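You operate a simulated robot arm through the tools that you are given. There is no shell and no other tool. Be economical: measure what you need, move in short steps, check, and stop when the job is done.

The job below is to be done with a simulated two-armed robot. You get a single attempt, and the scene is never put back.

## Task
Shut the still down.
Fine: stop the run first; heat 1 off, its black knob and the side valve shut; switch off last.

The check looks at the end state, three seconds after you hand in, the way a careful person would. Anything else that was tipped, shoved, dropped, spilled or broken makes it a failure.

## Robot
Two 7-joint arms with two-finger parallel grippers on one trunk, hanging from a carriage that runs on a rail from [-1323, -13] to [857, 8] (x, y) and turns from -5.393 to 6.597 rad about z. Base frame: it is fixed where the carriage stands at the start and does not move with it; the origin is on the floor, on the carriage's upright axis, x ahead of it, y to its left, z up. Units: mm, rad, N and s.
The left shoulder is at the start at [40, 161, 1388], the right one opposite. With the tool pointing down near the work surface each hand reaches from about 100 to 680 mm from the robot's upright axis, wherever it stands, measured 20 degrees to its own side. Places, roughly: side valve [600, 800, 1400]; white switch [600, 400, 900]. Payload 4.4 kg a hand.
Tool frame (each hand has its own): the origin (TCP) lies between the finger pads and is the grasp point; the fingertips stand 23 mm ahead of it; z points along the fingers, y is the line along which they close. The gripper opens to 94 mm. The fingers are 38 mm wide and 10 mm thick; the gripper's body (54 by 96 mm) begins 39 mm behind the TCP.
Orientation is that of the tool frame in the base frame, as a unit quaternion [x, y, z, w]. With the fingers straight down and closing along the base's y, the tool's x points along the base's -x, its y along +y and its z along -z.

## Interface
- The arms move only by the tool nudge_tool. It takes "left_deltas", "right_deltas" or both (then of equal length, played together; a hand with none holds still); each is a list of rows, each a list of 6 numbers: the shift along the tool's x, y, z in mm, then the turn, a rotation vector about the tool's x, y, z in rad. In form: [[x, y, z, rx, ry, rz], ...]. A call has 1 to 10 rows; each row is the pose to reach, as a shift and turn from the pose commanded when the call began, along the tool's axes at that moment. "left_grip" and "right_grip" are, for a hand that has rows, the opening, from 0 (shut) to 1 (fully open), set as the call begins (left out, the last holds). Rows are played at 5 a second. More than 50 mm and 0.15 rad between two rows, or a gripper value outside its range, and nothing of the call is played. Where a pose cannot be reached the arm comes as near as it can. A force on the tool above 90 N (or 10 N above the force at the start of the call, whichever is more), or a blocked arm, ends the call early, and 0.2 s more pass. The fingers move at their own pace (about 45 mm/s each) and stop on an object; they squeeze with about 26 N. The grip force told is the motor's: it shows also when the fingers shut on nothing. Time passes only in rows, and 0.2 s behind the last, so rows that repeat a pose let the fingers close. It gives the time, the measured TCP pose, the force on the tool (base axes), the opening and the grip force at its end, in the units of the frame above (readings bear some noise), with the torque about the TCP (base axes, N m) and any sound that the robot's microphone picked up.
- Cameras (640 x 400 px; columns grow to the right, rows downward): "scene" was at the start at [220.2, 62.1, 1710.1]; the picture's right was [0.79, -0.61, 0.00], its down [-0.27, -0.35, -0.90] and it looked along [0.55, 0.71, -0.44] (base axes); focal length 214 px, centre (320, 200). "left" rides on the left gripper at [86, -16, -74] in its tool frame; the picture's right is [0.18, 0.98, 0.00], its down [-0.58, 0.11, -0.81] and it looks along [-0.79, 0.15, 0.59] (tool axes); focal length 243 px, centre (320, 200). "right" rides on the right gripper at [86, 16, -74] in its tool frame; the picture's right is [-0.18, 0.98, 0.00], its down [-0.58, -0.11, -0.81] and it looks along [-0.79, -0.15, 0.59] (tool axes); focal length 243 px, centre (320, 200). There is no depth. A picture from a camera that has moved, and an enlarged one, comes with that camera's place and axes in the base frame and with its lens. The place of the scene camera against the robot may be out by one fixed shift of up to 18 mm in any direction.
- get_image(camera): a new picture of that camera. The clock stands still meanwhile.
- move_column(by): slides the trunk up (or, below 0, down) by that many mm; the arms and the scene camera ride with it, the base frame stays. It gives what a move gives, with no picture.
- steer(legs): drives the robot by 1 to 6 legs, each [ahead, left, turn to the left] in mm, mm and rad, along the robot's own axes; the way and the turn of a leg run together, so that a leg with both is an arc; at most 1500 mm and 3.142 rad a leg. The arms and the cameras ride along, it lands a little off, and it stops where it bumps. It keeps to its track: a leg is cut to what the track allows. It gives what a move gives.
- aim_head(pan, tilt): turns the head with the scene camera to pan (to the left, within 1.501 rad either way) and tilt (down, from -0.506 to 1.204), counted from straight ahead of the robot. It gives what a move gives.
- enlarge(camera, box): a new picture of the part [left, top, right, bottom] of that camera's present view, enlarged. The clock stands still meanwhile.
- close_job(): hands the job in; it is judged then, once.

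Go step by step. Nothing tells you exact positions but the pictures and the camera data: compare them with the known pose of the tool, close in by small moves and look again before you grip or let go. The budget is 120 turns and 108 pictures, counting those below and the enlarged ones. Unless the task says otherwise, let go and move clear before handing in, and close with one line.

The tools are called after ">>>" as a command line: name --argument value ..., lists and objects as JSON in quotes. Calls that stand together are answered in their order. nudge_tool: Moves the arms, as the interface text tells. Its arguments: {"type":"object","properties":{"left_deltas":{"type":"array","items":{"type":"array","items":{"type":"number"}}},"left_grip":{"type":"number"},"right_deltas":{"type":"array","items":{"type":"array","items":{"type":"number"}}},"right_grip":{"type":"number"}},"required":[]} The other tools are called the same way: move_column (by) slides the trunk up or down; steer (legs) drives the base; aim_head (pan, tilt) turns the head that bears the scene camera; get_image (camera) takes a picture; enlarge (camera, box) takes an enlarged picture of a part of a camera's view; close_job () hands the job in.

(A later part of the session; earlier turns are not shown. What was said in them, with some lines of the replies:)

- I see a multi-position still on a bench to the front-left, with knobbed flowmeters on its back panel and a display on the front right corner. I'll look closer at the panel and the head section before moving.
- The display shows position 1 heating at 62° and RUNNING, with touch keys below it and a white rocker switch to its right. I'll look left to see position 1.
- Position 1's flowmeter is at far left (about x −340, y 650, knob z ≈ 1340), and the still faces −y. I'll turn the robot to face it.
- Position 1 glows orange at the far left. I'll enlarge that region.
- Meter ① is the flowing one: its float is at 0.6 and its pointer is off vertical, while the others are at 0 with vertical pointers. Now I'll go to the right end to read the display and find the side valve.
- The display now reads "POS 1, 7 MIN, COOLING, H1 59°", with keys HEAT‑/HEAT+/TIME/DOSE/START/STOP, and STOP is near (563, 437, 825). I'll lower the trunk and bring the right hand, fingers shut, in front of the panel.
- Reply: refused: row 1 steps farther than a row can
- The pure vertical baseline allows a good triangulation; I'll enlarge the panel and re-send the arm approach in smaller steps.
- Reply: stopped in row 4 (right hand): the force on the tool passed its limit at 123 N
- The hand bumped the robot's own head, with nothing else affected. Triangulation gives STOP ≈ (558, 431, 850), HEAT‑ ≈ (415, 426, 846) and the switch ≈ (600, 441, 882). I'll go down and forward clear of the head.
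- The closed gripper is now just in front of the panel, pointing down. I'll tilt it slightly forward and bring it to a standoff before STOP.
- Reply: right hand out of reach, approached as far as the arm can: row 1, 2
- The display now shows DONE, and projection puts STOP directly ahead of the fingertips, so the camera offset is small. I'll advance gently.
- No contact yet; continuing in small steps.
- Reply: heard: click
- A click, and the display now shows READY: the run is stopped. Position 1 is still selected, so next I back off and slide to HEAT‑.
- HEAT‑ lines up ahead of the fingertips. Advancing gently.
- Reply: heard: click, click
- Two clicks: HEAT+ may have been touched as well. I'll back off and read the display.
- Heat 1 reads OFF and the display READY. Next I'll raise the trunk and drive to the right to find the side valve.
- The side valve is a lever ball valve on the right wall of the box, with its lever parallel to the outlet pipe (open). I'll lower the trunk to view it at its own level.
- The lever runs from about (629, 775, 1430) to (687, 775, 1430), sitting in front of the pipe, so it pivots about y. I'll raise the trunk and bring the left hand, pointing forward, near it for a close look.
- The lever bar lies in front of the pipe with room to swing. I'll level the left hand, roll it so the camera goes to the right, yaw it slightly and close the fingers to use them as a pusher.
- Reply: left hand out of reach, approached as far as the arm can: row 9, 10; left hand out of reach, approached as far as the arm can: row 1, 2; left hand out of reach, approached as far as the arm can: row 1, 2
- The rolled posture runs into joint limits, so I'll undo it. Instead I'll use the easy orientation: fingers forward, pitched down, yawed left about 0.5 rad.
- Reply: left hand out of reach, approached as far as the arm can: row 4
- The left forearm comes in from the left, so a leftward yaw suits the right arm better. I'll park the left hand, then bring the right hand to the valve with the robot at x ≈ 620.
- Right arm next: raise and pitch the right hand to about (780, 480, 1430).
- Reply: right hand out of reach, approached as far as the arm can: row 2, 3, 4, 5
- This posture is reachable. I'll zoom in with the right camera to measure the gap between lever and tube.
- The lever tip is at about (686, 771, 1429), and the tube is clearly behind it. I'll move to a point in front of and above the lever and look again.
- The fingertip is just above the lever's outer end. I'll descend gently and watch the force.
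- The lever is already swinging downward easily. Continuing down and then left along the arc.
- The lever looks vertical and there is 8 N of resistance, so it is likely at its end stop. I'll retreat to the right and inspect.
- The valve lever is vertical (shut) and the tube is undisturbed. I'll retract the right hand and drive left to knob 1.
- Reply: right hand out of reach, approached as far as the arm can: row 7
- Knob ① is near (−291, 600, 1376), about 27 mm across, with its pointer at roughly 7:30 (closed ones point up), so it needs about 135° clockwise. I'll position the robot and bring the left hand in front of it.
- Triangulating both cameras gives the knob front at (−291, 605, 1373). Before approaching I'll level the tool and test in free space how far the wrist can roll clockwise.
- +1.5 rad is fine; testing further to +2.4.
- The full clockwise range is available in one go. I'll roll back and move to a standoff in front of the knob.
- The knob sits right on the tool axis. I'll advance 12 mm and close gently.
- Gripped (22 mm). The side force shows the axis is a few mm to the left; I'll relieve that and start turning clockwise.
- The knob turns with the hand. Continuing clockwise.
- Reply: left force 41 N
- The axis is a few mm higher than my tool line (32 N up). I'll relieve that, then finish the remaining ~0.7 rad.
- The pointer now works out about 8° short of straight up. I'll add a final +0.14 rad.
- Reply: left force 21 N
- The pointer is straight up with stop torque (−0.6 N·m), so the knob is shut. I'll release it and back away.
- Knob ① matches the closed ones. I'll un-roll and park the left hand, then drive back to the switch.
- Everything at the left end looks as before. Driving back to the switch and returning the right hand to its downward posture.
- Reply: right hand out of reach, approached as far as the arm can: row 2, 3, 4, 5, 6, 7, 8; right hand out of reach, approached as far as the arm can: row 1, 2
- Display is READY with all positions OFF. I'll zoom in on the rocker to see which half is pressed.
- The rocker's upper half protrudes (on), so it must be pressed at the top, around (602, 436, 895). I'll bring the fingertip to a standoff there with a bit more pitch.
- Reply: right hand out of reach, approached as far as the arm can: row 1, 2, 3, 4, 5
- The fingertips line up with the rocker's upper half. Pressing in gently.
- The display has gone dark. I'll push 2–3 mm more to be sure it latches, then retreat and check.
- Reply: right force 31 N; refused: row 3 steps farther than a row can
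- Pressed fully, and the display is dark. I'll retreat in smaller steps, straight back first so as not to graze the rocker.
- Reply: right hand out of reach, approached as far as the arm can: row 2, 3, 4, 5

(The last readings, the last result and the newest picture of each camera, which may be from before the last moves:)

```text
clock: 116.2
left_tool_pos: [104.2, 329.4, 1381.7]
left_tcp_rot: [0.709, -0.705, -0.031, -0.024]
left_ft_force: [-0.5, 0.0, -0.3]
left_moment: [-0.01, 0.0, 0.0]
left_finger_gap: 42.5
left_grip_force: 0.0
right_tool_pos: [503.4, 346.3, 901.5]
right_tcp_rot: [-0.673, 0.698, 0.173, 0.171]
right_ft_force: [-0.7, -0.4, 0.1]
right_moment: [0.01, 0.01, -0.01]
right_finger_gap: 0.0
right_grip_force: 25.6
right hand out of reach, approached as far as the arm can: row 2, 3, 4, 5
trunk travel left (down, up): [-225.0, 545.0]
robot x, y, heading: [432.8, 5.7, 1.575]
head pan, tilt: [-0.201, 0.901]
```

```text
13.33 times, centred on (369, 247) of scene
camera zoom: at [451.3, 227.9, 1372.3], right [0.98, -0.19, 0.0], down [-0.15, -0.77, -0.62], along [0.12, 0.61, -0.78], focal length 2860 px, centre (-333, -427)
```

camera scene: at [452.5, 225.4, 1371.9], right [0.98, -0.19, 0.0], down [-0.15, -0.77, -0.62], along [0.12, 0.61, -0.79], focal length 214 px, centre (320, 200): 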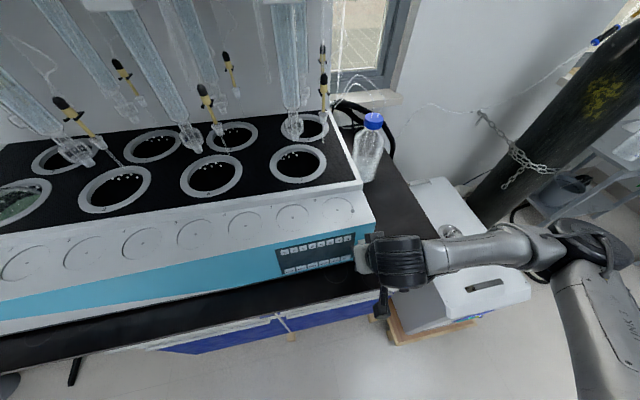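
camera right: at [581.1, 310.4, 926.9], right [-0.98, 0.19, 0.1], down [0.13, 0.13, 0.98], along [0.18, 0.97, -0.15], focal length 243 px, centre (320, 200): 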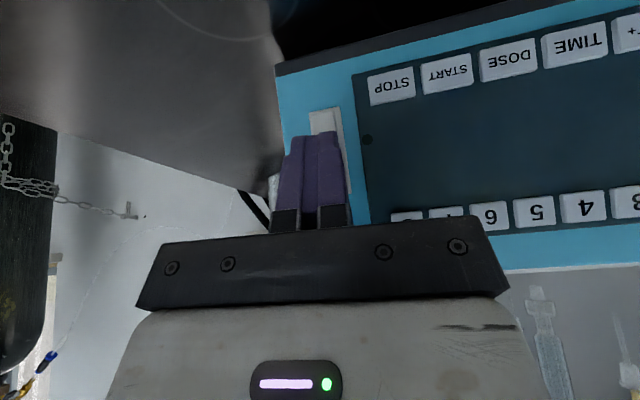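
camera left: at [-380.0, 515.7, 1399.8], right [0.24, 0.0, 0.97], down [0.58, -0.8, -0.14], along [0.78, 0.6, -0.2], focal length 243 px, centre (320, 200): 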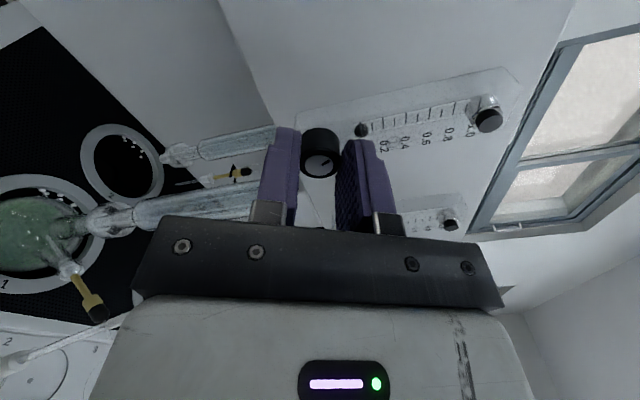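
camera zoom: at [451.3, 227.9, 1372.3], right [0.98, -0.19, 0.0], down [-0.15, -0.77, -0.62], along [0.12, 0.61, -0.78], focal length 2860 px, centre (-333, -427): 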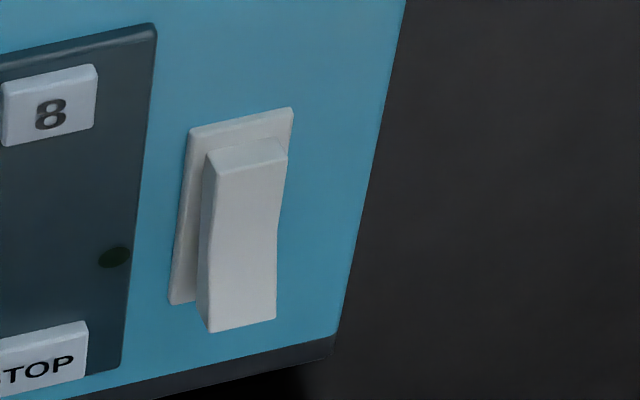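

The rocker is latched with its lower half out, and the LED and display are dark. One last check of the valve and the rest of the scene.

>>> move_column --by 250

>>> aim_head --pan 0.0 --tilt 0.5

>>> get_image --camera "scene"

```text
clock: 118.7
left_tool_pos: [104.7, 327.9, 1631.5]
left_tcp_rot: [0.708, -0.705, -0.031, -0.025]
left_ft_force: [0.2, 0.3, -0.4]
left_moment: [0.01, -0.03, 0.02]
left_finger_gap: 42.4
left_grip_force: 0.1
right_tool_pos: [504.3, 344.7, 1151.4]
right_tcp_rot: [-0.674, 0.698, 0.173, 0.169]
right_ft_force: [0.0, 0.7, 0.0]
right_moment: [-0.02, 0.02, -0.02]
right_finger_gap: 0.0
right_grip_force: 26.0
trunk travel left (down, up): [-475.0, 295.0]
robot x, y, heading: [436.7, 4.3, 1.578]
head pan, tilt: [-0.201, 0.901]
```

```text
clock: 119.6
left_tool_pos: [105.4, 329.8, 1631.2]
left_tcp_rot: [0.709, -0.705, -0.033, -0.024]
left_ft_force: [-0.6, 0.2, -0.2]
left_moment: [0.0, -0.01, 0.01]
left_finger_gap: 42.5
left_grip_force: 0.0
right_tool_pos: [504.9, 345.7, 1151.7]
right_tcp_rot: [-0.674, 0.698, 0.172, 0.17]
right_ft_force: [0.6, 0.0, 0.5]
right_moment: [-0.01, -0.01, -0.01]
right_finger_gap: 0.2
right_grip_force: 25.9
trunk travel left (down, up): [-475.0, 295.0]
robot x, y, heading: [433.9, 6.1, 1.58]
head pan, tilt: [0.0, 0.499]
```

```text
18 pictures are left
camera scene: at [437.0, 244.7, 1656.1], right [1.0, 0.01, 0.0], down [0.0, -0.48, -0.88], along [0.0, 0.88, -0.48], focal length 214 px, centre (320, 200)
```

scene: 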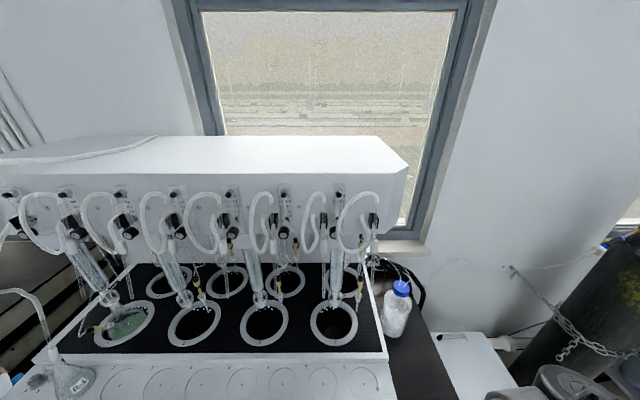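

Everything is in place, both hands are clear, and the still is off; handing in.

>>> close_job

```text
The job is handed in.
```

The still is shut down and I've handed the job in. I stopped the run, turned heat 1 off, shut the side valve and then black knob 1, and switched the power off last. The display and its light are dark, and nothing around the still looks moved or spilled.
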